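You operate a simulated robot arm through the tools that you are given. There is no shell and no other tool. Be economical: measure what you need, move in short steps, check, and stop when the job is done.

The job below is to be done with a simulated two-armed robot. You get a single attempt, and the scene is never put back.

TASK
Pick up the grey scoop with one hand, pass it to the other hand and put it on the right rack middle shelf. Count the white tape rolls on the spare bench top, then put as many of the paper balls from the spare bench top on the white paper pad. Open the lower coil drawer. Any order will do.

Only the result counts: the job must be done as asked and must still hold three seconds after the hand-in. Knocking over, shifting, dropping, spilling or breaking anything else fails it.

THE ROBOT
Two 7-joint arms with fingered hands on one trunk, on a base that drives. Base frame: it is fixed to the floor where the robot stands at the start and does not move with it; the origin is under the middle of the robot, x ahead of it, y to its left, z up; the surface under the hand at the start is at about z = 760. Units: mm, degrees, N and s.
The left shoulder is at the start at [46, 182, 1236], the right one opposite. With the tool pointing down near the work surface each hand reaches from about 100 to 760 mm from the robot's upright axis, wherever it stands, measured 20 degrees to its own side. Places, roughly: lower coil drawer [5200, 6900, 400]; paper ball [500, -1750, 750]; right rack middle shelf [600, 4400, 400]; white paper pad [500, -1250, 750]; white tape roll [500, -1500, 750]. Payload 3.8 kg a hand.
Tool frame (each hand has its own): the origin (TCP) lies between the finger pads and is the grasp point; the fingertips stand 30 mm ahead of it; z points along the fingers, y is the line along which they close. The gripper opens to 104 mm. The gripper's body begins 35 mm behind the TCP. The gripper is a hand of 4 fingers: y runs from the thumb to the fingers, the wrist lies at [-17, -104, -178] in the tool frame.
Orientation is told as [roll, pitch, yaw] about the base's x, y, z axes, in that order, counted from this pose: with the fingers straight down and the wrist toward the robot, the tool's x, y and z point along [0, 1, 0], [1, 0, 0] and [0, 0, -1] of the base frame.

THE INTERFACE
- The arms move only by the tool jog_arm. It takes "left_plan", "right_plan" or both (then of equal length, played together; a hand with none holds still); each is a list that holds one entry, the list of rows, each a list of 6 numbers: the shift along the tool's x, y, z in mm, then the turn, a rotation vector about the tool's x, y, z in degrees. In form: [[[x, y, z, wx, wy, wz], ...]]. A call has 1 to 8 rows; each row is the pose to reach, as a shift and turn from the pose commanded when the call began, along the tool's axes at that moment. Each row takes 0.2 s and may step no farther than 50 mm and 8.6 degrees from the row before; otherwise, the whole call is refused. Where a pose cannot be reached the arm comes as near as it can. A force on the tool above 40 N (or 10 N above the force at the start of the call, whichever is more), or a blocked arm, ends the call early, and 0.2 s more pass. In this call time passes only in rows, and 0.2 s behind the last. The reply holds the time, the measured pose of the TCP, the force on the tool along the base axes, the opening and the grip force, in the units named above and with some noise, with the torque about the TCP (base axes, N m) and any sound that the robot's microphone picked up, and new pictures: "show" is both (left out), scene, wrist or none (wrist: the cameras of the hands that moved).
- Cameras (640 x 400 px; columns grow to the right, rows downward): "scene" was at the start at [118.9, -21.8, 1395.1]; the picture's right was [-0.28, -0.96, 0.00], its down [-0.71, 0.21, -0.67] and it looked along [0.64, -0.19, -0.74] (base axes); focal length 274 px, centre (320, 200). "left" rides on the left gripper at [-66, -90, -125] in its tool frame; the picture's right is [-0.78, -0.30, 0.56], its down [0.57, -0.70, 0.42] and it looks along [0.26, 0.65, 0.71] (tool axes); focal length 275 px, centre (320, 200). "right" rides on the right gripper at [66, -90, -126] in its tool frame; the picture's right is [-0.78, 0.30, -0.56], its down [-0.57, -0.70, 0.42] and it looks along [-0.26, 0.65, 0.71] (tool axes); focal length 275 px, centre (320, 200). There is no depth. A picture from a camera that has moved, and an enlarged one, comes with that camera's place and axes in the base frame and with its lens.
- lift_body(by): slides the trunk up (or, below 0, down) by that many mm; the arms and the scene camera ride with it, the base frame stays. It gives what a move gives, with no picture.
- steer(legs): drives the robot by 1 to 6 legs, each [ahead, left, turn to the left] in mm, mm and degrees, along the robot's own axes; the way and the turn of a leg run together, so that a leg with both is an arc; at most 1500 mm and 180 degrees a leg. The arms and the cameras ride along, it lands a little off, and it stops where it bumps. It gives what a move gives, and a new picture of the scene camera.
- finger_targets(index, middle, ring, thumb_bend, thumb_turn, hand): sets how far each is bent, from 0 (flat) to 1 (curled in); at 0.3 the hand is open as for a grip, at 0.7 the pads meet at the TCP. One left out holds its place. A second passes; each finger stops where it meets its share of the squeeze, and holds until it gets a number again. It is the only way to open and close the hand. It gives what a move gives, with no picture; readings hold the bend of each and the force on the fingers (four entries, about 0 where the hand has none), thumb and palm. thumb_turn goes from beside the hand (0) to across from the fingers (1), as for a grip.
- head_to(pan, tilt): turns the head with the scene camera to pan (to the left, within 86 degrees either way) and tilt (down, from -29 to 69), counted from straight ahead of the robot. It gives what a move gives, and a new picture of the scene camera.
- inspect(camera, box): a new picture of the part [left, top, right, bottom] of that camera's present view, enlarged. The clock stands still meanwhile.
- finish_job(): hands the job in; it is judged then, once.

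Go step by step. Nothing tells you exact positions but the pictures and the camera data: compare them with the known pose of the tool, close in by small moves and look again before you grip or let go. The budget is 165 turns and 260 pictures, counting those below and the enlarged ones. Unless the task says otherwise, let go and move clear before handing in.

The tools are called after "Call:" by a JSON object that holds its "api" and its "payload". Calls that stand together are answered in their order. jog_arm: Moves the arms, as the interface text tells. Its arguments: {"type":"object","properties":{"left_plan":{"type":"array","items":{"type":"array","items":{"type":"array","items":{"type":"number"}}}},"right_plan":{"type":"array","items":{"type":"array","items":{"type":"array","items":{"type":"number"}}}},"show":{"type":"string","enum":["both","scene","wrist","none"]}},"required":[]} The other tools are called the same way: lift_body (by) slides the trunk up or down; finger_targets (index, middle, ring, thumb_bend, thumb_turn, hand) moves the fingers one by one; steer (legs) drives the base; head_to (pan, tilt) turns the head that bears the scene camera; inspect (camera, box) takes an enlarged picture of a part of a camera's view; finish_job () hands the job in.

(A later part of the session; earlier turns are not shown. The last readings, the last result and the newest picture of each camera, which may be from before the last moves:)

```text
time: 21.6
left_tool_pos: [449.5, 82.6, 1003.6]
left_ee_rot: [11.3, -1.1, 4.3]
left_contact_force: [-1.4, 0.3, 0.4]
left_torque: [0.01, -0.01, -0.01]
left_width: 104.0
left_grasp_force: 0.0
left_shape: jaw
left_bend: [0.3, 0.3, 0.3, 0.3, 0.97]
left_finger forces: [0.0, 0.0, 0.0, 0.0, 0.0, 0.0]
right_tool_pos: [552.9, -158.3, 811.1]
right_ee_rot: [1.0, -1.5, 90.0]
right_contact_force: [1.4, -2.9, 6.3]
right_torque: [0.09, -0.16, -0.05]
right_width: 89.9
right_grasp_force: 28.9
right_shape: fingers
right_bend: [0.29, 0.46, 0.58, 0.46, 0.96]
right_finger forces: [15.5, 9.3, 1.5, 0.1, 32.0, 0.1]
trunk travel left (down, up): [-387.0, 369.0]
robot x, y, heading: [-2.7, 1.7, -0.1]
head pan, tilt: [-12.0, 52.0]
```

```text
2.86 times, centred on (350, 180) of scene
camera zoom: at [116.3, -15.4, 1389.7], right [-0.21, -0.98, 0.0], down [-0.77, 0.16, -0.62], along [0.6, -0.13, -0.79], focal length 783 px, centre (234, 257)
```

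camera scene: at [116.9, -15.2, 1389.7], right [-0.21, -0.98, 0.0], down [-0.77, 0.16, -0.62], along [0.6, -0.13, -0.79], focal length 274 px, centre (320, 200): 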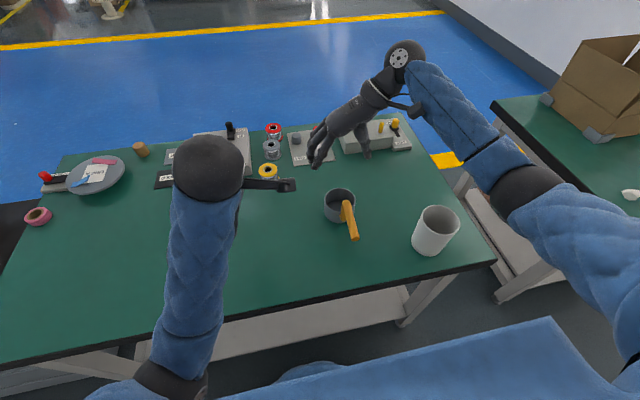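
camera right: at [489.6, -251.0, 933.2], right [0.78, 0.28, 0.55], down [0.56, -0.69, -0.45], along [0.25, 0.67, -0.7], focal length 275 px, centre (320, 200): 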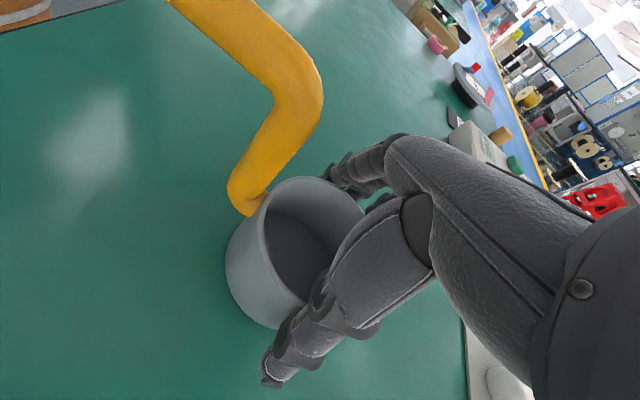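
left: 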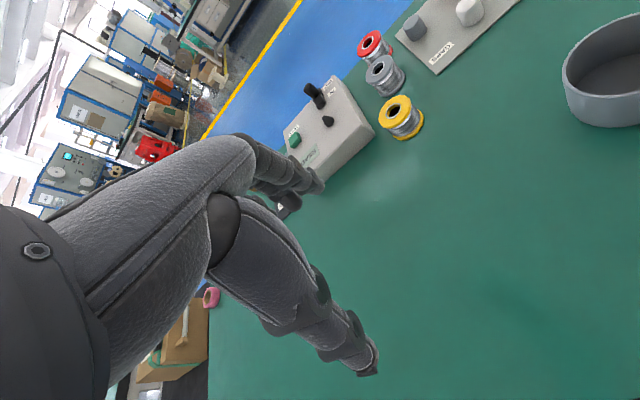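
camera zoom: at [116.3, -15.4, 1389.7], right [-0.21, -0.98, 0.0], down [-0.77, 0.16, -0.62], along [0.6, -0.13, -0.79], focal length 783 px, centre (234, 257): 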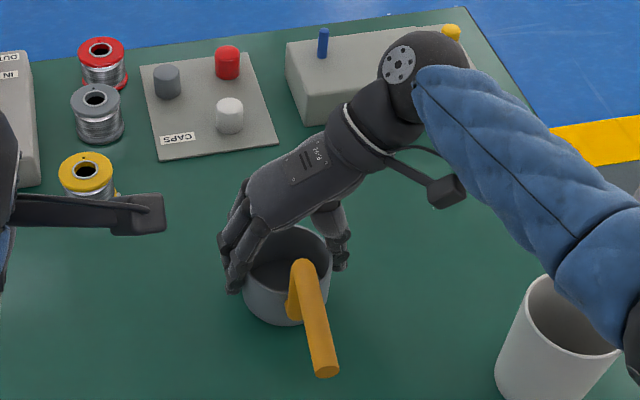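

Grip force 29 N. Lift gently and see whether it comes along.

Call:
{"api": "jog_arm", "payload": {"right_plan": [[[0, 0, -15, 0, 0, 0], [0, 0, -35, 0, 0, 0], [0, 0, -65, 0, 0, 0], [0, 0, -100, 0, 0, 0]]], "show": "both"}}

```text
time: 22.6
left_tool_pos: [448.8, 82.8, 1003.7]
left_ee_rot: [11.2, -1.1, 4.3]
left_contact_force: [1.0, 0.5, -0.1]
left_torque: [-0.01, 0.02, -0.02]
left_width: 103.8
left_grasp_force: 0.1
left_shape: jaw
left_bend: [0.3, 0.3, 0.3, 0.3, 0.97]
left_finger forces: [0.0, 0.0, 0.0, 0.0, 0.0, 0.1]
right_tool_pos: [555.8, -161.8, 910.5]
right_ee_rot: [1.1, -1.4, 90.0]
right_contact_force: [-0.4, -0.2, -2.5]
right_torque: [0.02, -0.06, 0.03]
right_width: 89.8
right_grasp_force: 25.8
right_shape: fingers
right_bend: [0.29, 0.47, 0.58, 0.48, 0.96]
right_finger forces: [16.6, 7.0, 0.9, 0.0, 27.5, 0.0]
trunk travel left (down, up): [-387.0, 369.0]
robot x, y, heading: [-2.8, 0.2, 0.1]
head pan, tilt: [-12.0, 52.0]
camera scene: at [116.7, -15.2, 1389.7], right [-0.21, -0.98, 0.0], down [-0.77, 0.16, -0.62], along [0.6, -0.13, -0.79], focal length 274 px, centre (320, 200)
camera right: at [492.8, -255.4, 1033.5], right [0.79, 0.28, 0.55], down [0.56, -0.69, -0.45], along [0.25, 0.67, -0.7], focal length 275 px, centre (320, 200)
```

scene: 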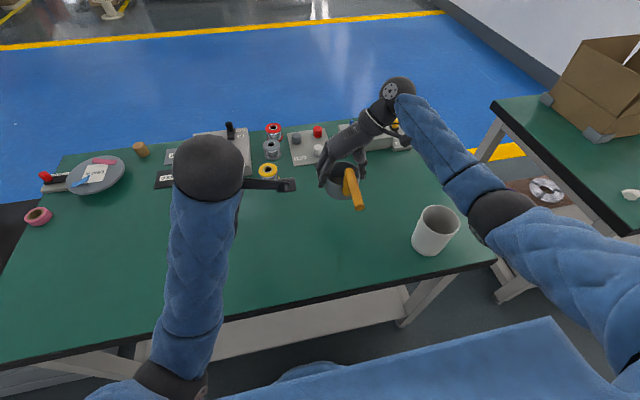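
right: 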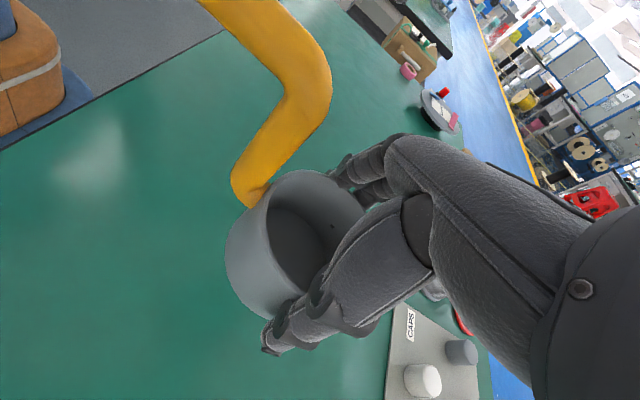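

The scoop is held and lifted (about 0.25 kg). Next I raise it a little more and turn the left hand so it can take the handle from the left side; first level the left hand and begin its yaw.

Call:
{"api": "jog_arm", "payload": {"left_plan": [[[0, 0, -10, 0, -5.5, 0], [0, 0, -20, 0, -11, 0]]], "right_plan": [[[0, 0, -20, 0, 0, 0], [0, 0, -40, 0, 0, 0]]], "show": "none"}}

Call:
{"api": "jog_arm", "payload": {"left_plan": [[[-7, -2, -5, 0, 0, 8.5], [-15, -4, -10, 0, 0, 17], [-22, -6, -15, 0, 0, 25.5], [-30, -8, -20, 0, 0, 34], [-37, -10, -25, 0, 0, 42.5], [-45, -12, -30, 0, 0, 51], [-52, -15, -35, 0, 0, 59.5], [-60, -17, -40, 0, 0, 68]]], "show": "scene"}}

```text
time: 23.4
left_tool_pos: [452.5, 108.8, 1009.6]
left_ee_rot: [5.0, -1.4, 5.7]
left_contact_force: [-0.2, 0.3, 0.1]
left_torque: [-0.02, 0.03, 0.0]
left_width: 103.8
left_grasp_force: 0.0
left_shape: jaw
left_bend: [0.3, 0.3, 0.3, 0.3, 0.97]
left_finger forces: [0.0, 0.1, 0.0, 0.1, 0.1, 0.1]
right_tool_pos: [558.4, -162.8, 950.5]
right_ee_rot: [1.0, -1.4, 90.0]
right_contact_force: [-0.5, 0.1, -2.4]
right_torque: [0.01, -0.02, 0.02]
right_width: 89.7
right_grasp_force: 25.9
right_shape: fingers
right_bend: [0.29, 0.47, 0.58, 0.48, 0.96]
right_finger forces: [16.5, 7.0, 1.0, 0.0, 27.5, 0.1]
trunk travel left (down, up): [-387.0, 369.0]
robot x, y, heading: [2.8, 1.8, -0.1]
head pan, tilt: [-12.0, 52.0]
stopped in row 2 (left hand): the arm was blocked; the commanded pose is now the measured one
```

```text
time: 24.6
left_tool_pos: [457.0, 136.7, 1000.2]
left_ee_rot: [13.1, 7.2, -29.3]
left_contact_force: [-0.5, -0.1, 0.1]
left_torque: [-0.01, -0.04, 0.01]
left_width: 103.8
left_grasp_force: 0.1
left_shape: jaw
left_bend: [0.3, 0.3, 0.3, 0.3, 0.97]
left_finger forces: [0.0, 0.0, 0.0, 0.0, 0.1, 0.0]
left hand out of reach, approached as far as the arm can: row 5
right_tool_pos: [557.9, -162.1, 951.6]
right_ee_rot: [1.0, -1.4, 90.0]
right_contact_force: [1.3, -0.2, -2.4]
right_torque: [0.02, -0.01, 0.02]
right_width: 89.8
right_grasp_force: 25.9
right_shape: fingers
right_bend: [0.29, 0.47, 0.58, 0.48, 0.96]
right_finger forces: [16.6, 6.9, 1.0, 0.1, 27.4, 0.0]
trunk travel left (down, up): [-387.0, 369.0]
robot x, y, heading: [1.0, 1.6, -0.1]
head pan, tilt: [-12.0, 52.0]
stopped in row 5 (left hand): the arm was blocked; the commanded pose is now the measured one
camera scene: at [117.0, -15.7, 1389.6], right [-0.21, -0.98, 0.0], down [-0.77, 0.16, -0.62], along [0.6, -0.13, -0.79], focal length 274 px, centre (320, 200)
```

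scene: 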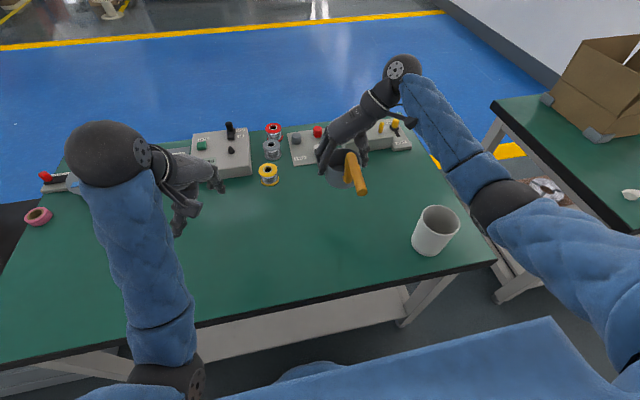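

The left arm hit a joint limit from its odd start pose. I swing it out to a comfortable place (mirroring the right arm's) before turning the wrist.

Call:
{"api": "jog_arm", "payload": {"left_plan": [[[30, -12, -16, 0, 0, 0], [60, -24, -32, 0, 0, 0], [90, -36, -48, 0, 0, 0], [120, -48, -64, 0, 0, 0], [150, -60, -80, 0, 0, 0]]], "show": "none"}}

Call:
{"api": "jog_arm", "payload": {"left_plan": [[[0, 0, 0, -3, -6, 4], [0, 0, 0, -6, -12, 8], [0, 0, 0, -6, -12, 14], [0, 0, 0, -6, -12, 20]]], "show": "none"}}

```text
time: 25.0
left_tool_pos: [470.5, 222.3, 1009.7]
left_ee_rot: [20.7, 11.1, -24.6]
left_contact_force: [0.0, -0.2, -0.9]
left_torque: [0.01, 0.04, 0.0]
left_width: 103.7
left_grasp_force: 0.0
left_shape: jaw
left_bend: [0.3, 0.3, 0.3, 0.3, 0.97]
left_finger forces: [0.1, 0.1, 0.0, 0.0, 0.0, 0.0]
left hand out of reach, approached as far as the arm can: row 1, 2
right_tool_pos: [557.9, -163.2, 950.6]
right_ee_rot: [0.9, -1.5, 90.0]
right_contact_force: [-0.8, 0.2, -1.7]
right_torque: [0.01, 0.01, 0.02]
right_width: 89.5
right_grasp_force: 26.3
right_shape: fingers
right_bend: [0.29, 0.47, 0.59, 0.48, 0.96]
right_finger forces: [16.5, 7.0, 1.1, 0.0, 27.4, 0.0]
trunk travel left (down, up): [-387.0, 369.0]
robot x, y, heading: [0.3, 0.5, 0.4]
head pan, tilt: [-12.0, 52.0]
stopped in row 2 (left hand): the arm was blocked; the commanded pose is now the measured one
```

```text
time: 26.0
left_tool_pos: [494.5, 223.2, 1001.1]
left_ee_rot: [11.0, 3.5, -36.5]
left_contact_force: [0.0, 0.6, 0.0]
left_torque: [0.0, 0.02, 0.04]
left_width: 103.8
left_grasp_force: 0.1
left_shape: jaw
left_bend: [0.3, 0.3, 0.3, 0.3, 0.97]
left_finger forces: [0.0, 0.1, 0.0, 0.1, 0.1, 0.0]
left hand out of reach, approached as far as the arm can: row 2, 3, 4
right_tool_pos: [557.1, -161.8, 951.8]
right_ee_rot: [0.9, -1.4, 90.1]
right_contact_force: [-0.4, -0.5, -1.9]
right_torque: [-0.01, -0.03, 0.01]
right_width: 89.4
right_grasp_force: 26.0
right_shape: fingers
right_bend: [0.28, 0.47, 0.59, 0.48, 0.96]
right_finger forces: [16.6, 7.1, 1.1, 0.0, 27.4, 0.0]
trunk travel left (down, up): [-387.0, 369.0]
robot x, y, heading: [1.1, 2.5, -0.2]
head pan, tilt: [-12.0, 52.0]
```

Still constrained; I move it farther out and forward and look at the arm.

Call:
{"api": "jog_arm", "payload": {"left_plan": [[[30, -5, 0, 0, 0, 0], [60, -10, 0, 0, 0, 0], [90, -15, 0, 0, 0, 0], [120, -20, 0, 0, 0, 0]]], "show": "scene"}}

Call:
{"api": "head_to", "payload": {"pan": 40, "tilt": 50}}

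```text
time: 27.0
left_tool_pos: [550.0, 333.1, 1026.1]
left_ee_rot: [11.1, 3.6, -36.4]
left_contact_force: [-0.7, 0.9, 0.1]
left_torque: [0.02, 0.02, 0.04]
left_width: 104.0
left_grasp_force: 0.1
left_shape: jaw
left_bend: [0.3, 0.3, 0.3, 0.3, 0.97]
left_finger forces: [0.0, 0.1, 0.1, 0.0, 0.0, 0.1]
right_tool_pos: [559.5, -162.4, 952.1]
right_ee_rot: [0.9, -1.4, 89.9]
right_contact_force: [-0.2, -0.1, -2.0]
right_torque: [0.0, -0.04, -0.03]
right_width: 89.5
right_grasp_force: 25.8
right_shape: fingers
right_bend: [0.28, 0.47, 0.59, 0.48, 0.96]
right_finger forces: [16.5, 7.2, 1.1, 0.0, 27.4, 0.1]
trunk travel left (down, up): [-387.0, 369.0]
robot x, y, heading: [3.8, -0.5, 0.2]
head pan, tilt: [-12.0, 52.0]
camera scene: at [117.2, -14.5, 1389.6], right [-0.21, -0.98, 0.0], down [-0.77, 0.16, -0.62], along [0.6, -0.13, -0.79], focal length 274 px, centre (320, 200)
```

scene: 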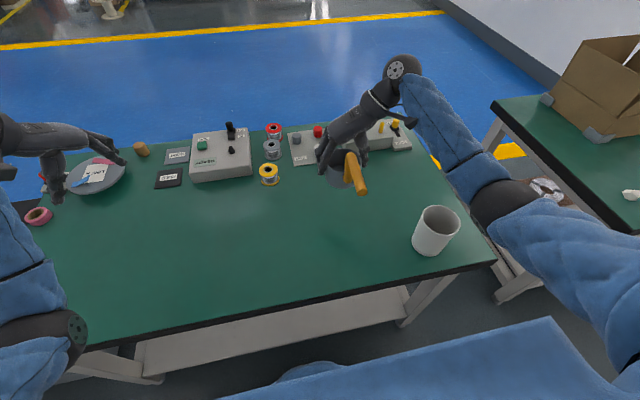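

```text
time: 28.2
left_tool_pos: [549.9, 332.8, 1025.7]
left_ee_rot: [11.2, 3.6, -36.3]
left_contact_force: [0.3, 0.6, 0.2]
left_torque: [-0.01, -0.04, 0.02]
left_width: 103.8
left_grasp_force: 0.1
left_shape: jaw
left_bend: [0.3, 0.3, 0.3, 0.3, 0.97]
left_finger forces: [0.0, 0.0, 0.1, 0.0, 0.0, 0.0]
right_tool_pos: [557.4, -162.4, 951.2]
right_ee_rot: [1.0, -1.3, 90.1]
right_contact_force: [-0.3, 0.1, -1.6]
right_torque: [0.01, 0.0, -0.04]
right_width: 89.4
right_grasp_force: 26.4
right_shape: fingers
right_bend: [0.28, 0.47, 0.59, 0.48, 0.96]
right_finger forces: [16.5, 7.0, 1.1, 0.0, 27.4, 0.0]
trunk travel left (down, up): [-387.0, 369.0]
robot x, y, heading: [3.1, 3.3, 0.1]
head pan, tilt: [40.0, 50.0]
camera scene: at [102.6, 50.0, 1392.3], right [0.64, -0.77, 0.0], down [-0.59, -0.49, -0.64], along [0.49, 0.41, -0.77], focal length 274 px, centre (320, 200)
```

scene: 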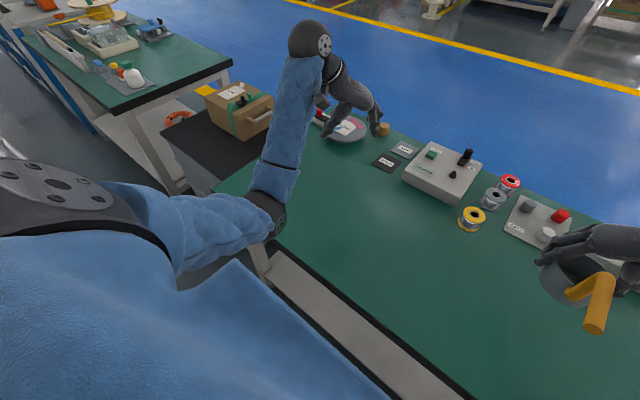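

The left arm is now free. Level its hand, then yaw to -90.

Call:
{"api": "jog_arm", "payload": {"left_plan": [[[0, 0, -5, -1.8, -5.5, 0], [0, 0, -10, -3.6, -11, 0]]], "show": "none"}}

Call:
{"api": "jog_arm", "payload": {"left_plan": [[[0, 0, -8, 0, 0, 7.7], [0, 0, -16, 0, 0, 15.4], [0, 0, -24, 0, 0, 23], [0, 0, -32, 0, 0, 31], [0, 0, -40, 0, 0, 38.5], [0, 0, -48, 0, 0, 46], [0, 0, -56, 0, 0, 54]]], "show": "none"}}

```text
time: 28.8
left_tool_pos: [549.6, 329.7, 1036.3]
left_ee_rot: [0.1, 0.0, -36.8]
left_contact_force: [0.1, 0.1, 0.0]
left_torque: [-0.05, 0.02, -0.01]
left_width: 104.0
left_grasp_force: 0.0
left_shape: jaw
left_bend: [0.3, 0.3, 0.3, 0.3, 0.97]
left_finger forces: [0.0, 0.1, 0.0, 0.1, 0.0, 0.0]
right_tool_pos: [558.4, -162.0, 950.8]
right_ee_rot: [0.9, -1.4, 90.0]
right_contact_force: [0.0, -0.2, -1.8]
right_torque: [0.01, 0.0, -0.03]
right_width: 89.6
right_grasp_force: 26.1
right_shape: fingers
right_bend: [0.28, 0.47, 0.59, 0.48, 0.96]
right_finger forces: [16.5, 7.1, 1.2, 0.1, 27.4, 0.0]
trunk travel left (down, up): [-387.0, 369.0]
robot x, y, heading: [-0.5, 0.5, 0.2]
head pan, tilt: [40.0, 50.0]
```

```text
time: 30.4
left_tool_pos: [547.2, 329.7, 1090.2]
left_ee_rot: [0.1, 0.1, -90.9]
left_contact_force: [-0.3, 0.1, 0.6]
left_torque: [0.01, -0.02, 0.02]
left_width: 103.8
left_grasp_force: 0.0
left_shape: jaw
left_bend: [0.3, 0.3, 0.3, 0.3, 0.97]
left_finger forces: [0.0, 0.1, 0.0, 0.0, 0.0, 0.1]
right_tool_pos: [557.2, -161.3, 950.6]
right_ee_rot: [1.0, -1.4, 90.0]
right_contact_force: [0.4, 0.1, -1.7]
right_torque: [0.0, -0.07, -0.01]
right_width: 89.7
right_grasp_force: 25.8
right_shape: fingers
right_bend: [0.28, 0.47, 0.59, 0.48, 0.96]
right_finger forces: [16.6, 7.1, 1.0, 0.0, 27.4, 0.1]
trunk travel left (down, up): [-387.0, 369.0]
robot x, y, heading: [2.6, 3.6, -0.3]
head pan, tilt: [40.0, 50.0]
```

Now tilt the left hand 45° and bring it near, while the right hand carries the scoop toward the middle.

Call:
{"api": "jog_arm", "payload": {"left_plan": [[[-12, 37, -9, -6.5, 0, 0], [-24, 74, -18, -13, 0, 0], [-36, 111, -27, -19.5, 0, 0], [-48, 148, -36, -26, 0, 0], [-60, 185, -45, -32.5, 0, 0], [-72, 222, -54, -39, 0, 0], [-85, 250, -60, -45, 0, 0]]], "right_plan": [[[-4, 14, -4, 0, 0, 0], [-8, 28, -8, 0, 0, 0], [-12, 42, -12, 0, 0, 0], [-16, 56, -16, 0, 0, 0], [-20, 70, -20, 0, 0, 0], [-25, 85, -25, 0, 0, 0], [-30, 100, -30, 0, 0, 0]]], "show": "wrist"}}

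Call:
{"api": "head_to", "payload": {"pan": 0, "tilt": 40}}

```text
time: 32.0
left_tool_pos: [458.6, 80.8, 1149.6]
left_ee_rot: [0.2, -45.0, -90.8]
left_contact_force: [-0.6, -0.8, -0.4]
left_torque: [-0.03, 0.03, 0.01]
left_width: 103.7
left_grasp_force: 0.1
left_shape: jaw
left_bend: [0.3, 0.3, 0.3, 0.3, 0.97]
left_finger forces: [0.0, 0.0, 0.0, 0.1, 0.0, 0.1]
right_tool_pos: [589.4, -62.0, 983.0]
right_ee_rot: [1.1, -1.3, 90.0]
right_contact_force: [-1.1, -0.3, -1.1]
right_torque: [-0.02, -0.03, 0.02]
right_width: 89.5
right_grasp_force: 26.4
right_shape: fingers
right_bend: [0.28, 0.47, 0.59, 0.48, 0.96]
right_finger forces: [16.6, 7.1, 1.0, 0.1, 27.4, 0.0]
trunk travel left (down, up): [-387.0, 369.0]
robot x, y, heading: [0.7, 0.2, -0.0]
head pan, tilt: [40.0, 50.0]
camera right: at [526.4, -155.0, 1106.0], right [0.79, 0.28, 0.55], down [0.56, -0.69, -0.45], along [0.25, 0.67, -0.7], focal length 275 px, centre (320, 200)
camera left: at [395.1, 233.4, 1175.2], right [-0.78, -0.18, -0.6], down [0.58, 0.19, -0.79], along [0.25, -0.97, -0.05], focal length 275 px, centre (320, 200)
```

right: 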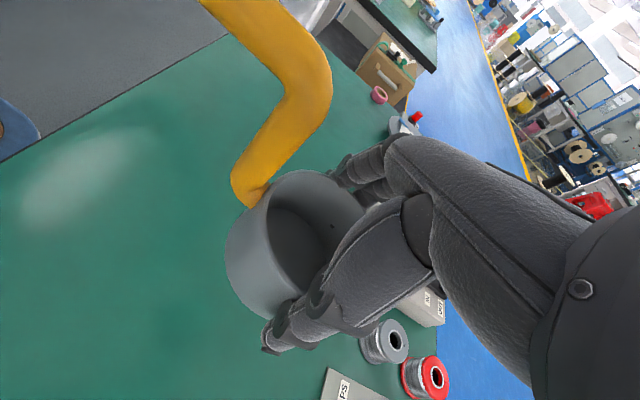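
left: 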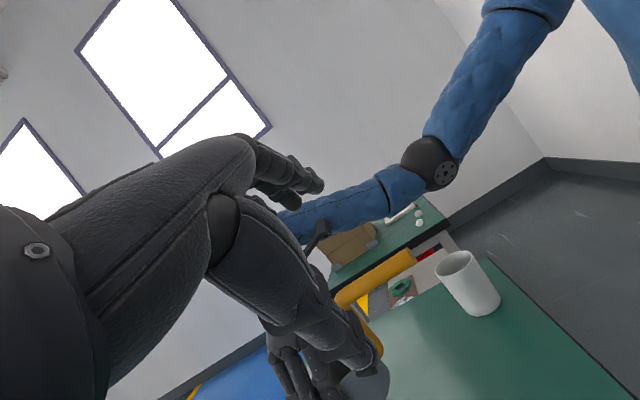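

```text
time: 33.1
left_tool_pos: [458.2, 80.5, 1149.7]
left_ee_rot: [0.2, -44.8, -90.8]
left_contact_force: [-0.2, 0.5, -0.2]
left_torque: [-0.01, -0.02, 0.0]
left_width: 103.8
left_grasp_force: 0.0
left_shape: jaw
left_bend: [0.3, 0.3, 0.3, 0.3, 0.97]
left_finger forces: [0.0, 0.0, 0.0, 0.0, 0.1, 0.1]
right_tool_pos: [588.7, -62.3, 982.4]
right_ee_rot: [1.0, -1.3, 90.1]
right_contact_force: [0.3, -0.5, -2.1]
right_torque: [0.0, -0.03, 0.0]
right_width: 89.6
right_grasp_force: 26.3
right_shape: fingers
right_bend: [0.28, 0.47, 0.59, 0.48, 0.96]
right_finger forces: [16.6, 7.1, 1.0, 0.1, 27.5, 0.0]
trunk travel left (down, up): [-387.0, 369.0]
robot x, y, heading: [1.7, -1.6, -0.2]
head pan, tilt: [0.0, 40.0]
camera scene: at [128.6, 0.7, 1406.5], right [0.0, -1.0, 0.0], down [-0.64, 0.0, -0.77], along [0.77, 0.0, -0.64], focal length 274 px, centre (320, 200)
```

scene: 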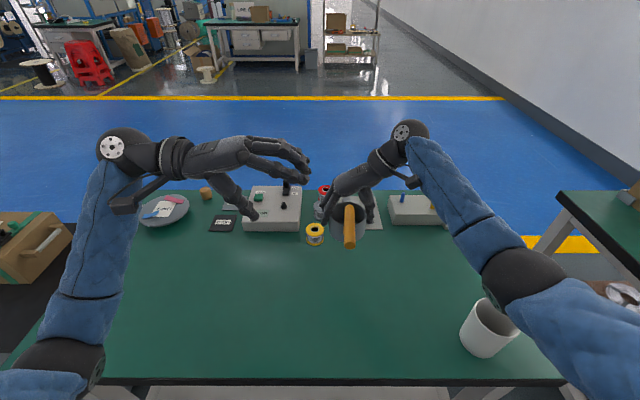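

I triangulate the handle from [426,-48,1062] to [518,-58,1055]. The left hand advances along its fingers toward the handle's middle, stopping short for a check.

Call:
{"api": "jog_arm", "payload": {"left_plan": [[[0, 15, 20, 0, 0, 0], [0, 29, 50, 0, 0, 0], [0, 29, 85, 0, 0, 0], [0, 29, 112, 0, 0, 0]]], "show": "both"}}

Call:
{"api": "inspect", "payload": {"camera": "scene", "box": [240, 140, 440, 270]}}

```text
time: 34.1
left_tool_pos: [458.5, -18.0, 1092.3]
left_ee_rot: [0.2, -44.9, -90.7]
left_contact_force: [0.9, -0.8, 0.1]
left_torque: [0.01, -0.02, 0.01]
left_width: 104.1
left_grasp_force: 0.1
left_shape: jaw
left_bend: [0.3, 0.3, 0.3, 0.3, 0.97]
left_finger forces: [0.1, 0.0, 0.0, 0.0, 0.1, 0.0]
right_tool_pos: [588.7, -62.2, 982.2]
right_ee_rot: [1.0, -1.4, 90.0]
right_contact_force: [0.0, -0.8, -1.2]
right_torque: [-0.02, -0.05, -0.02]
right_width: 89.5
right_grasp_force: 26.1
right_shape: fingers
right_bend: [0.28, 0.47, 0.59, 0.48, 0.96]
right_finger forces: [16.6, 7.1, 1.1, 0.1, 27.3, 0.0]
trunk travel left (down, up): [-387.0, 369.0]
robot x, y, heading: [1.6, 1.2, 0.1]
head pan, tilt: [0.0, 40.0]
camera scene: at [128.7, 0.4, 1406.5], right [0.0, -1.0, 0.0], down [-0.64, 0.0, -0.77], along [0.77, 0.0, -0.64], focal length 274 px, centre (320, 200)
camera left: at [394.5, 134.3, 1116.8], right [-0.78, -0.17, -0.61], down [0.58, 0.19, -0.79], along [0.25, -0.97, -0.05], focal length 275 px, centre (320, 200)
```

scene: 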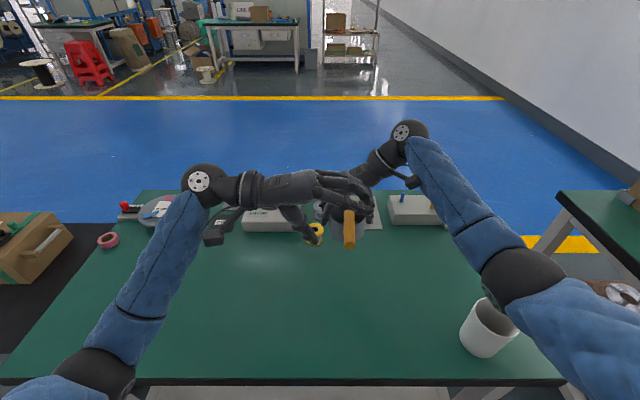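
left: 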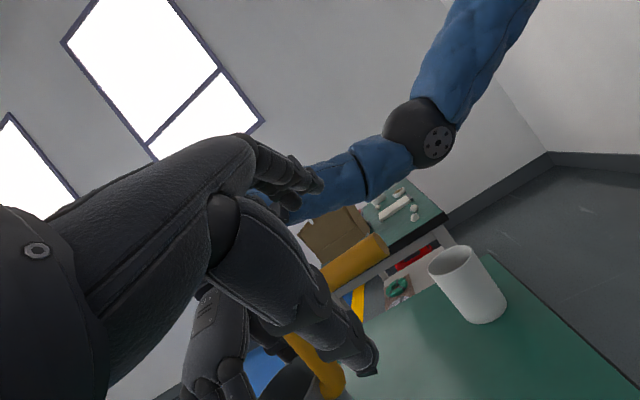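

```text
3.08 times, centred on (340, 205) of scene
camera zoom: at [128.7, 0.4, 1406.5], right [0.0, -1.0, 0.0], down [-0.64, 0.0, -0.77], along [0.77, 0.0, -0.64], focal length 844 px, centre (258, 185)
```

zoom: 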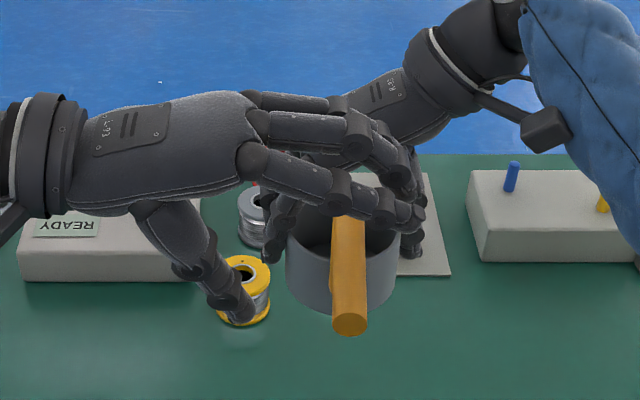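

The handle lies between fingers and thumb as predicted. Advance the last 45 mm, shifting 8 mm toward the handle's end.

Call:
{"api": "jog_arm", "payload": {"left_plan": [[[-8, 0, 15, 0, 0, 0], [-8, 0, 30, 0, 0, 0], [-8, 0, 44, 0, 0, 0]]], "show": "wrist"}}

Call:
{"api": "inspect", "payload": {"camera": "scene", "box": [240, 140, 440, 270]}}

```text
time: 34.9
left_tool_pos: [450.2, -49.3, 1060.2]
left_ee_rot: [0.2, -44.9, -90.8]
left_contact_force: [0.6, 0.4, 0.2]
left_torque: [-0.01, 0.0, 0.0]
left_width: 104.4
left_grasp_force: 0.1
left_shape: jaw
left_bend: [0.3, 0.3, 0.3, 0.3, 0.97]
left_finger forces: [0.0, 0.1, 0.0, 0.0, 0.0, 0.1]
right_tool_pos: [589.2, -61.3, 982.9]
right_ee_rot: [0.9, -1.4, 90.0]
right_contact_force: [-0.2, 0.5, -1.8]
right_torque: [0.02, -0.04, 0.01]
right_width: 89.8
right_grasp_force: 26.1
right_shape: fingers
right_bend: [0.28, 0.47, 0.59, 0.48, 0.96]
right_finger forces: [16.6, 7.2, 1.0, 0.0, 27.3, 0.1]
trunk travel left (down, up): [-387.0, 369.0]
robot x, y, heading: [2.0, -0.8, -0.0]
head pan, tilt: [0.0, 40.0]
camera left: at [386.6, 104.2, 1085.5], right [-0.78, -0.17, -0.61], down [0.58, 0.19, -0.79], along [0.25, -0.97, -0.05], focal length 275 px, centre (320, 200)
```

left: 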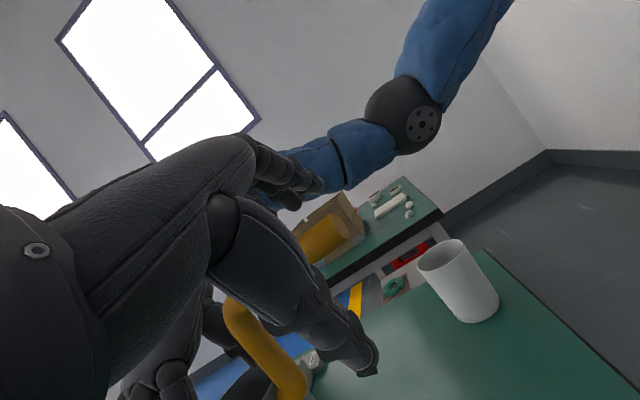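

```text
3.08 times, centred on (340, 205) of scene
camera zoom: at [128.5, 0.4, 1406.5], right [0.0, -1.0, 0.0], down [-0.64, 0.0, -0.77], along [0.77, 0.0, -0.64], focal length 844 px, centre (258, 185)
```

zoom: 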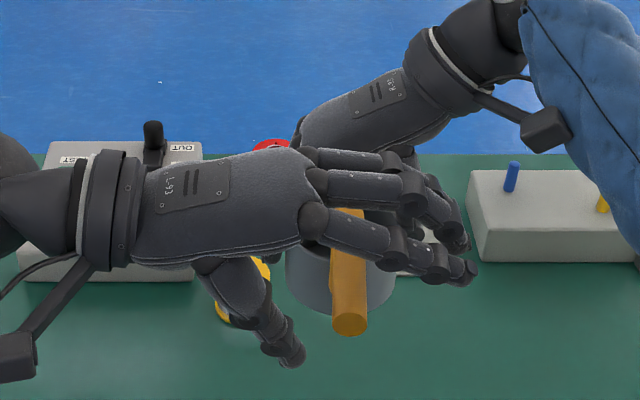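

The handle sits inside the left hand. Close the left hand on it.

Call:
{"api": "finger_targets", "payload": {"hand": "left", "index": 0.8, "middle": 0.8, "ring": 0.8, "thumb_bend": 0.8}}

Call:
{"api": "inspect", "payload": {"camera": "scene", "box": [240, 140, 440, 270]}}

Call:
{"api": "inspect", "payload": {"camera": "left", "box": [150, 120, 450, 400]}}

```text
time: 35.9
left_tool_pos: [449.7, -48.1, 1060.6]
left_ee_rot: [0.2, -44.9, -90.8]
left_contact_force: [-0.5, -4.9, -1.7]
left_torque: [-0.01, 0.06, -0.17]
left_width: 0.0
left_grasp_force: 2.5
left_shape: fingers
left_bend: [0.74, 0.8, 0.79, 0.74, 0.97]
left_finger forces: [0.0, 0.0, 4.8, 0.1, 0.0, 0.1]
right_tool_pos: [589.5, -62.1, 983.4]
right_ee_rot: [1.0, -1.4, 90.0]
right_contact_force: [-0.1, 5.0, -0.9]
right_torque: [-0.36, 0.09, -0.51]
right_width: 88.6
right_grasp_force: 24.0
right_shape: fingers
right_bend: [0.27, 0.49, 0.6, 0.51, 0.94]
right_finger forces: [20.8, 5.5, 0.1, 0.0, 21.7, 0.0]
trunk travel left (down, up): [-387.0, 369.0]
robot x, y, heading: [0.5, 1.3, 0.2]
head pan, tilt: [0.0, 40.0]
```

```text
3.08 times, centred on (340, 205) of scene
camera zoom: at [128.5, 0.7, 1406.5], right [0.0, -1.0, 0.0], down [-0.64, 0.0, -0.77], along [0.77, 0.0, -0.64], focal length 844 px, centre (258, 185)
```

zoom: 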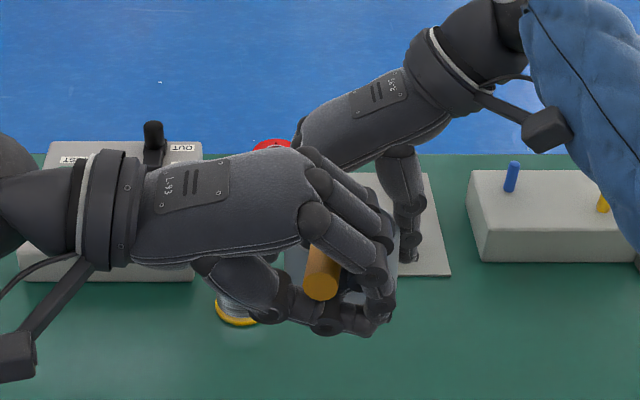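

```text
1.43 times, centred on (300, 260) of left
camera zoom: at [386.5, 104.6, 1085.7], right [-0.78, -0.17, -0.61], down [0.58, 0.19, -0.79], along [0.25, -0.97, -0.05], focal length 393 px, centre (349, 114)
```

zoom: 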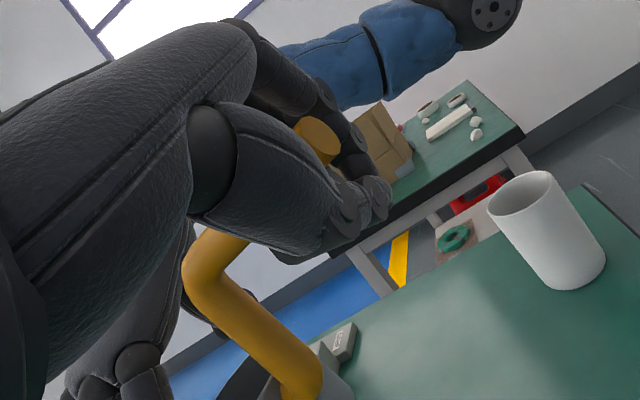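

The bar was drawn into the palm side, caged by the fingers but only lightly squeezed. I'll make it a power grip: ease the thumb, curl the fingers, then close the thumb.

Call:
{"api": "finger_targets", "payload": {"hand": "left", "thumb_bend": 0.6, "index": 0.95, "middle": 0.95, "ring": 0.95}}

Call:
{"api": "inspect", "payload": {"camera": "scene", "box": [240, 140, 440, 270]}}

```text
time: 36.9
left_tool_pos: [449.4, -47.8, 1060.5]
left_ee_rot: [0.2, -45.0, -90.8]
left_contact_force: [0.3, -1.9, -0.2]
left_torque: [0.01, 0.06, -0.09]
left_width: 39.9
left_grasp_force: 2.0
left_shape: fingers
left_bend: [0.95, 0.95, 0.94, 0.6, 0.97]
left_finger forces: [0.0, 0.0, 3.9, 0.1, 0.1, 0.9]
right_tool_pos: [588.5, -62.4, 982.9]
right_ee_rot: [1.1, -1.4, 90.0]
right_contact_force: [-0.1, 2.0, -0.2]
right_torque: [-0.28, 0.09, -0.27]
right_width: 86.2
right_grasp_force: 21.4
right_shape: fingers
right_bend: [0.27, 0.52, 0.6, 0.52, 0.95]
right_finger forces: [19.6, 2.5, 0.0, 0.0, 20.5, 0.1]
trunk travel left (down, up): [-387.0, 369.0]
robot x, y, heading: [0.8, -0.1, -0.3]
head pan, tilt: [0.0, 40.0]
```

```text
3.08 times, centred on (340, 205) of scene
camera zoom: at [128.6, 0.6, 1406.5], right [0.0, -1.0, 0.0], down [-0.64, 0.0, -0.77], along [0.77, 0.0, -0.64], focal length 844 px, centre (258, 185)
```

zoom: 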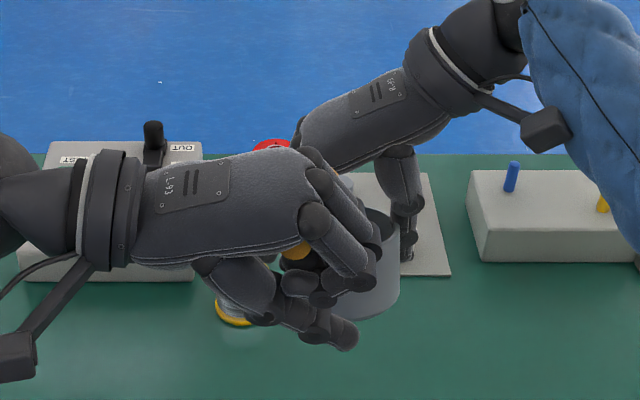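

The bar lies against the palm; I close the thumb onto it from below and read the forces.

Call:
{"api": "finger_targets", "payload": {"hand": "left", "thumb_bend": 0.95, "index": 1.0, "middle": 1.0, "ring": 1.0}}

Call:
{"api": "inspect", "payload": {"camera": "scene", "box": [240, 140, 440, 270]}}

Call:
{"api": "inspect", "payload": {"camera": "left", "box": [150, 120, 450, 400]}}

Call:
{"api": "inspect", "payload": {"camera": "right", "box": [100, 0, 500, 400]}}

```text
time: 37.9
left_tool_pos: [449.7, -48.5, 1059.3]
left_ee_rot: [0.0, -44.8, -90.8]
left_contact_force: [1.6, -4.1, -4.6]
left_torque: [-0.06, 0.63, -0.35]
left_width: 33.7
left_grasp_force: 20.9
left_shape: fingers
left_bend: [1.0, 0.99, 0.98, 0.88, 0.97]
left_finger forces: [4.0, 4.4, 18.1, 0.0, 0.0, 16.1]
right_tool_pos: [589.5, -62.3, 983.8]
right_ee_rot: [1.0, -1.5, 90.0]
right_contact_force: [-1.9, 4.9, 4.7]
right_torque: [-0.25, 0.11, -0.32]
right_width: 86.0
right_grasp_force: 21.6
right_shape: fingers
right_bend: [0.27, 0.52, 0.6, 0.52, 0.95]
right_finger forces: [20.7, 2.3, 0.0, 0.0, 19.5, 0.0]
trunk travel left (down, up): [-387.0, 369.0]
robot x, y, heading: [0.2, 0.6, -0.4]
head pan, tilt: [0.0, 40.0]
```

```text
3.08 times, centred on (340, 205) of scene
camera zoom: at [128.5, 0.6, 1406.5], right [0.0, -1.0, 0.0], down [-0.64, 0.0, -0.77], along [0.77, 0.0, -0.64], focal length 844 px, centre (258, 185)
```

zoom: 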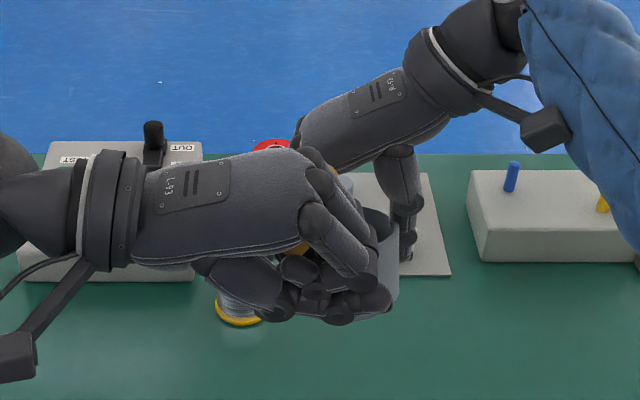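

```text
1.43 times, centred on (300, 260) of left
camera zoom: at [386.6, 104.4, 1085.4], right [-0.78, -0.17, -0.6], down [0.58, 0.19, -0.79], along [0.25, -0.97, -0.05], focal length 393 px, centre (349, 114)
```

zoom: 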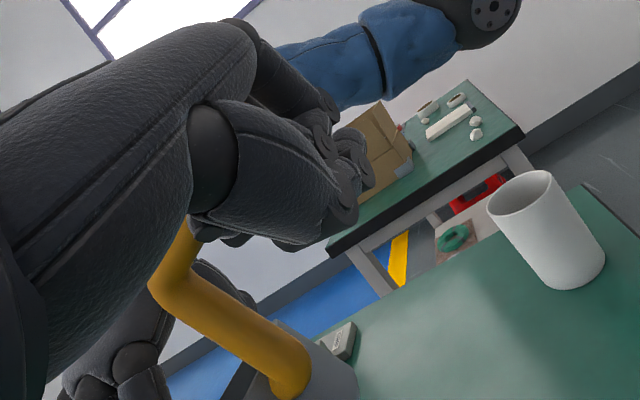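

```text
1.00 times, centred on (300, 200) of right (not enlarged: the box is as wide or as high as the picture)
camera zoom: at [526.4, -155.2, 1106.2], right [0.79, 0.28, 0.55], down [0.57, -0.69, -0.45], along [0.25, 0.67, -0.7], focal length 275 px, centre (340, 200)
```

zoom: 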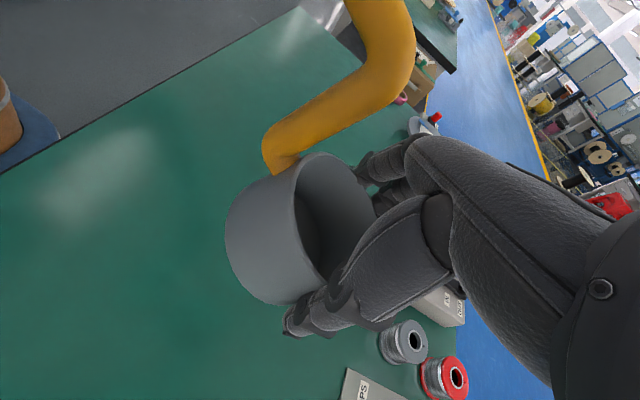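

The left grip now reads 21 N with the bar locked between fingers, palm and thumb. I release the right hand and check that the scoop stays.

Call:
{"api": "finger_targets", "payload": {"hand": "right", "index": 0.2, "middle": 0.35, "ring": 0.4, "thumb_bend": 0.3}}

Call:
{"api": "inspect", "payload": {"camera": "scene", "box": [240, 140, 440, 270]}}

Call:
{"api": "inspect", "payload": {"camera": "right", "box": [100, 0, 500, 400]}}

```text
time: 38.9
left_tool_pos: [450.1, -49.3, 1060.7]
left_ee_rot: [0.3, -44.9, -90.8]
left_contact_force: [-1.0, -0.9, -1.5]
left_torque: [-0.07, 0.32, -0.04]
left_width: 33.5
left_grasp_force: 17.2
left_shape: fingers
left_bend: [1.0, 0.99, 0.98, 0.88, 0.97]
left_finger forces: [4.9, 3.8, 10.8, 0.1, 0.1, 15.6]
right_tool_pos: [589.5, -62.2, 983.7]
right_ee_rot: [1.0, -1.4, 90.0]
right_contact_force: [-0.5, 0.5, 0.5]
right_torque: [0.05, 0.05, -0.03]
right_width: 118.6
right_grasp_force: 0.1
right_shape: fingers
right_bend: [0.2, 0.35, 0.4, 0.3, 0.97]
right_finger forces: [0.7, 0.0, 0.0, 0.0, 0.1, 0.0]
trunk travel left (down, up): [-387.0, 369.0]
robot x, y, heading: [-0.4, 5.8, 0.0]
head pan, tilt: [0.0, 40.0]
```

```text
3.08 times, centred on (340, 205) of scene
camera zoom: at [128.5, 0.6, 1406.5], right [0.0, -1.0, 0.0], down [-0.64, 0.0, -0.77], along [0.77, 0.0, -0.64], focal length 844 px, centre (258, 185)
```

zoom: 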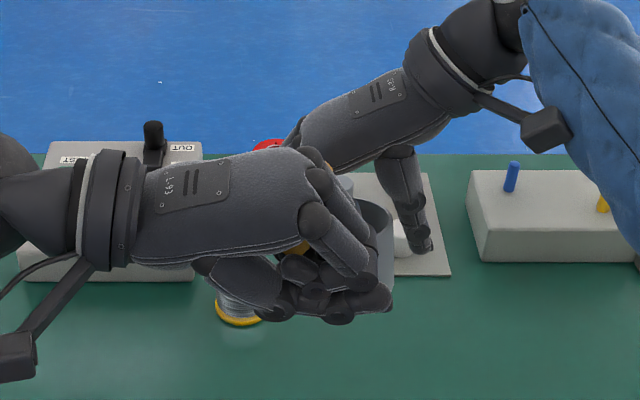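

```text
1.00 times, centred on (300, 200) of right (not enlarged: the box is as wide or as high as the picture)
camera zoom: at [526.5, -155.4, 1105.9], right [0.79, 0.28, 0.55], down [0.57, -0.69, -0.45], along [0.25, 0.67, -0.7], focal length 275 px, centre (340, 200)
```

zoom: 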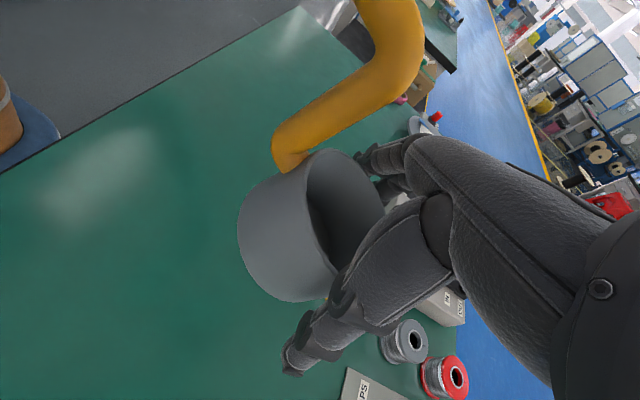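

The scoop stays in the left hand. I raise the right hand clear, then move it to the side.

Call:
{"api": "jog_arm", "payload": {"right_plan": [[[0, 0, -20, 0, 0, 0], [0, 0, -45, 0, 0, 0], [0, 0, -80, 0, 0, 0], [0, -20, -120, 0, 0, 0], [0, -60, -140, 0, 0, 0], [0, -110, -140, 0, 0, 0], [0, -160, -140, 0, 0, 0]]], "show": "both"}}

```text
time: 40.5
left_tool_pos: [451.4, -49.3, 1060.9]
left_ee_rot: [0.1, -44.8, -90.9]
left_contact_force: [-0.2, -0.6, -1.7]
left_torque: [-0.01, 0.19, 0.05]
left_width: 34.0
left_grasp_force: 15.8
left_shape: fingers
left_bend: [1.0, 0.99, 0.99, 0.88, 0.97]
left_finger forces: [5.4, 3.3, 9.1, 0.1, 0.1, 14.0]
right_tool_pos: [590.0, -229.2, 1117.8]
right_ee_rot: [1.0, -1.4, 90.1]
right_contact_force: [0.2, 0.6, -0.7]
right_torque: [0.03, -0.03, 0.02]
right_width: 118.5
right_grasp_force: 0.0
right_shape: fingers
right_bend: [0.2, 0.35, 0.4, 0.3, 0.97]
right_finger forces: [0.0, 0.0, 0.0, 0.1, 0.0, 0.1]
trunk travel left (down, up): [-387.0, 369.0]
robot x, y, heading: [-2.8, -0.5, 0.2]
head pan, tilt: [0.0, 40.0]
camera scene: at [128.4, -0.5, 1406.5], right [0.0, -1.0, 0.0], down [-0.64, 0.0, -0.77], along [0.77, 0.0, -0.64], focal length 274 px, centre (320, 200)
camera right: at [526.9, -321.3, 1239.3], right [0.79, 0.28, 0.55], down [0.57, -0.69, -0.45], along [0.25, 0.67, -0.7], focal length 275 px, centre (320, 200)
```

scene: 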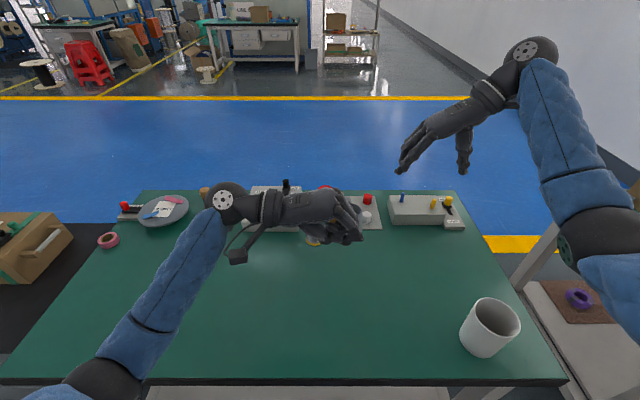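
right: 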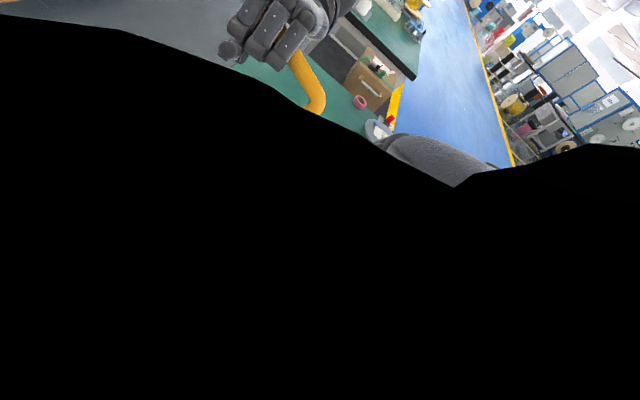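

The scoop's handle is still in the left fist. I check where the cup hangs and what shades the right camera.

Call:
{"api": "inspect", "payload": {"camera": "scene", "box": [200, 130, 440, 280]}}

Call:
{"api": "inspect", "payload": {"camera": "left", "box": [0, 0, 640, 400]}}

Call:
{"api": "inspect", "payload": {"camera": "scene", "box": [380, 20, 640, 200]}}

```text
2.67 times, centred on (320, 205) of scene
camera zoom: at [128.4, -0.5, 1406.5], right [0.0, -1.0, 0.0], down [-0.64, 0.0, -0.77], along [0.77, 0.0, -0.64], focal length 731 px, centre (320, 187)
```

zoom: 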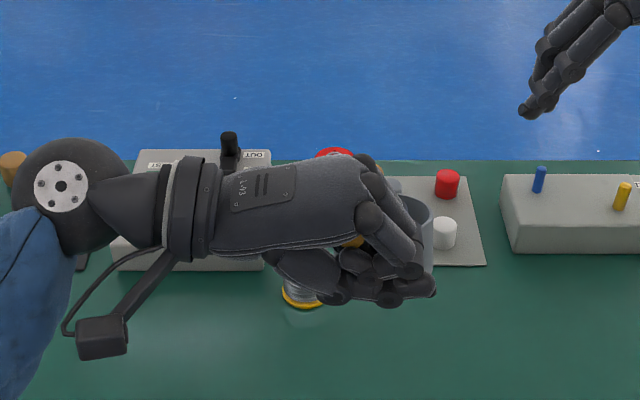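

```text
1.00 times, centred on (320, 200) of left (not enlarged: the box is as wide or as high as the picture)
camera zoom: at [386.4, 103.7, 1085.7], right [-0.78, -0.17, -0.61], down [0.58, 0.19, -0.79], along [0.25, -0.97, -0.05], focal length 275 px, centre (320, 200)
```

zoom: 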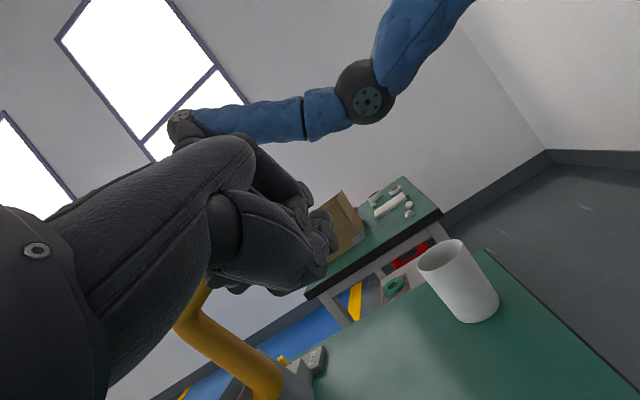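

```text
2.22 times, centred on (510, 110) of scene
camera zoom: at [128.4, -0.5, 1406.5], right [0.0, -1.0, 0.0], down [-0.64, 0.0, -0.77], along [0.77, 0.0, -0.64], focal length 609 px, centre (-102, 400)
```

zoom: 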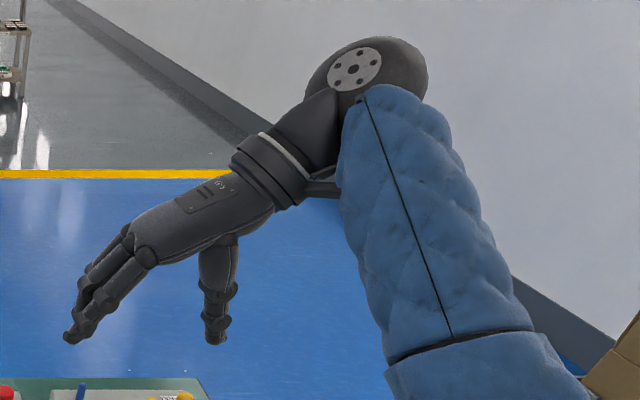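

The cup hangs upright-ish beside the left fist and is secure; the right camera is just hidden by the forearm. I turn the robot to face along the corridor toward the racks.

Call:
{"api": "steer", "payload": {"legs": [[-120, 0, 0], [0, 0, 90]]}}

Call:
{"api": "head_to", "payload": {"pan": 0, "tilt": 15}}

```text
time: 45.4
left_tool_pos: [-45.1, 447.7, 1060.6]
left_ee_rot: [0.2, -44.9, -3.8]
left_contact_force: [0.2, 0.3, -2.2]
left_torque: [-0.19, 0.04, 0.02]
left_width: 33.9
left_grasp_force: 14.7
left_shape: fingers
left_bend: [1.0, 0.99, 0.99, 0.88, 0.97]
left_finger forces: [4.5, 3.2, 8.8, 0.0, 0.0, 12.7]
right_tool_pos: [140.9, 578.1, 1115.5]
right_ee_rot: [1.1, -1.4, 177.1]
right_contact_force: [-0.6, 0.0, 0.2]
right_torque: [-0.04, -0.02, 0.01]
right_width: 118.4
right_grasp_force: 0.0
right_shape: fingers
right_bend: [0.2, 0.35, 0.4, 0.3, 0.97]
right_finger forces: [0.0, 0.0, 0.1, 0.0, 0.0, 0.1]
trunk travel left (down, up): [-387.0, 369.0]
robot x, y, heading: [-114.8, 4.8, 87.1]
head pan, tilt: [0.0, 40.0]
camera scene: at [-111.8, 129.6, 1406.5], right [1.0, -0.05, 0.0], down [-0.03, -0.64, -0.77], along [0.04, 0.76, -0.64], focal length 274 px, centre (320, 200)
```

scene: 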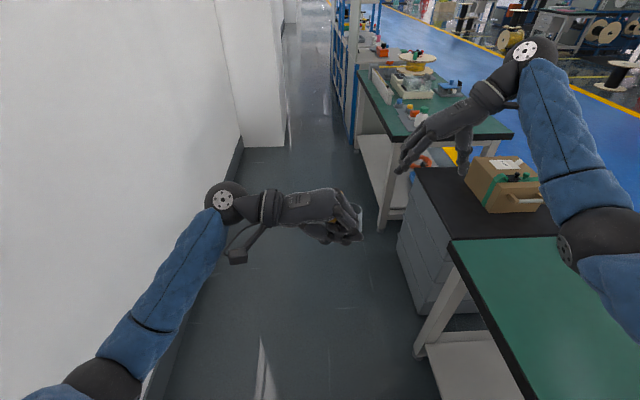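

```text
time: 46.3
left_tool_pos: [-45.9, 447.1, 1060.3]
left_ee_rot: [0.1, -44.9, -3.8]
left_contact_force: [0.2, 0.8, -1.1]
left_torque: [-0.2, 0.05, 0.03]
left_width: 33.5
left_grasp_force: 14.8
left_shape: fingers
left_bend: [1.0, 0.99, 0.99, 0.88, 0.97]
left_finger forces: [4.6, 3.2, 8.8, 0.1, 0.1, 12.9]
right_tool_pos: [141.5, 576.7, 1116.3]
right_ee_rot: [1.0, -1.4, 176.9]
right_contact_force: [-0.6, -0.3, -0.1]
right_torque: [0.01, 0.07, 0.02]
right_width: 118.7
right_grasp_force: 0.1
right_shape: fingers
right_bend: [0.2, 0.35, 0.4, 0.3, 0.97]
right_finger forces: [0.1, 0.0, 0.0, 0.0, 0.0, 0.0]
trunk travel left (down, up): [-387.0, 369.0]
robot x, y, heading: [-114.5, 2.3, 87.1]
head pan, tilt: [0.0, 15.0]
camera scene: at [-111.2, 137.9, 1446.0], right [1.0, -0.05, 0.0], down [-0.01, -0.26, -0.97], along [0.05, 0.96, -0.26], focal length 274 px, centre (320, 200)
```

scene: 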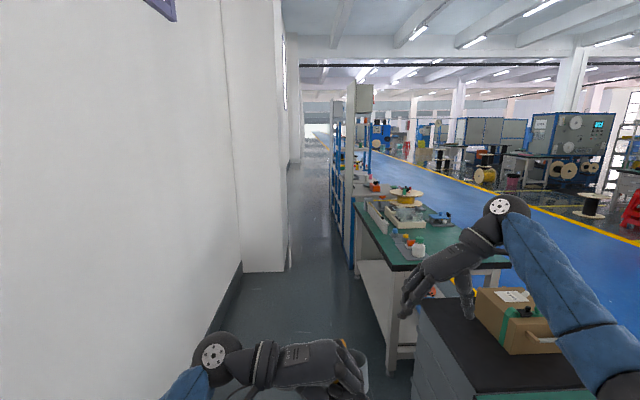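

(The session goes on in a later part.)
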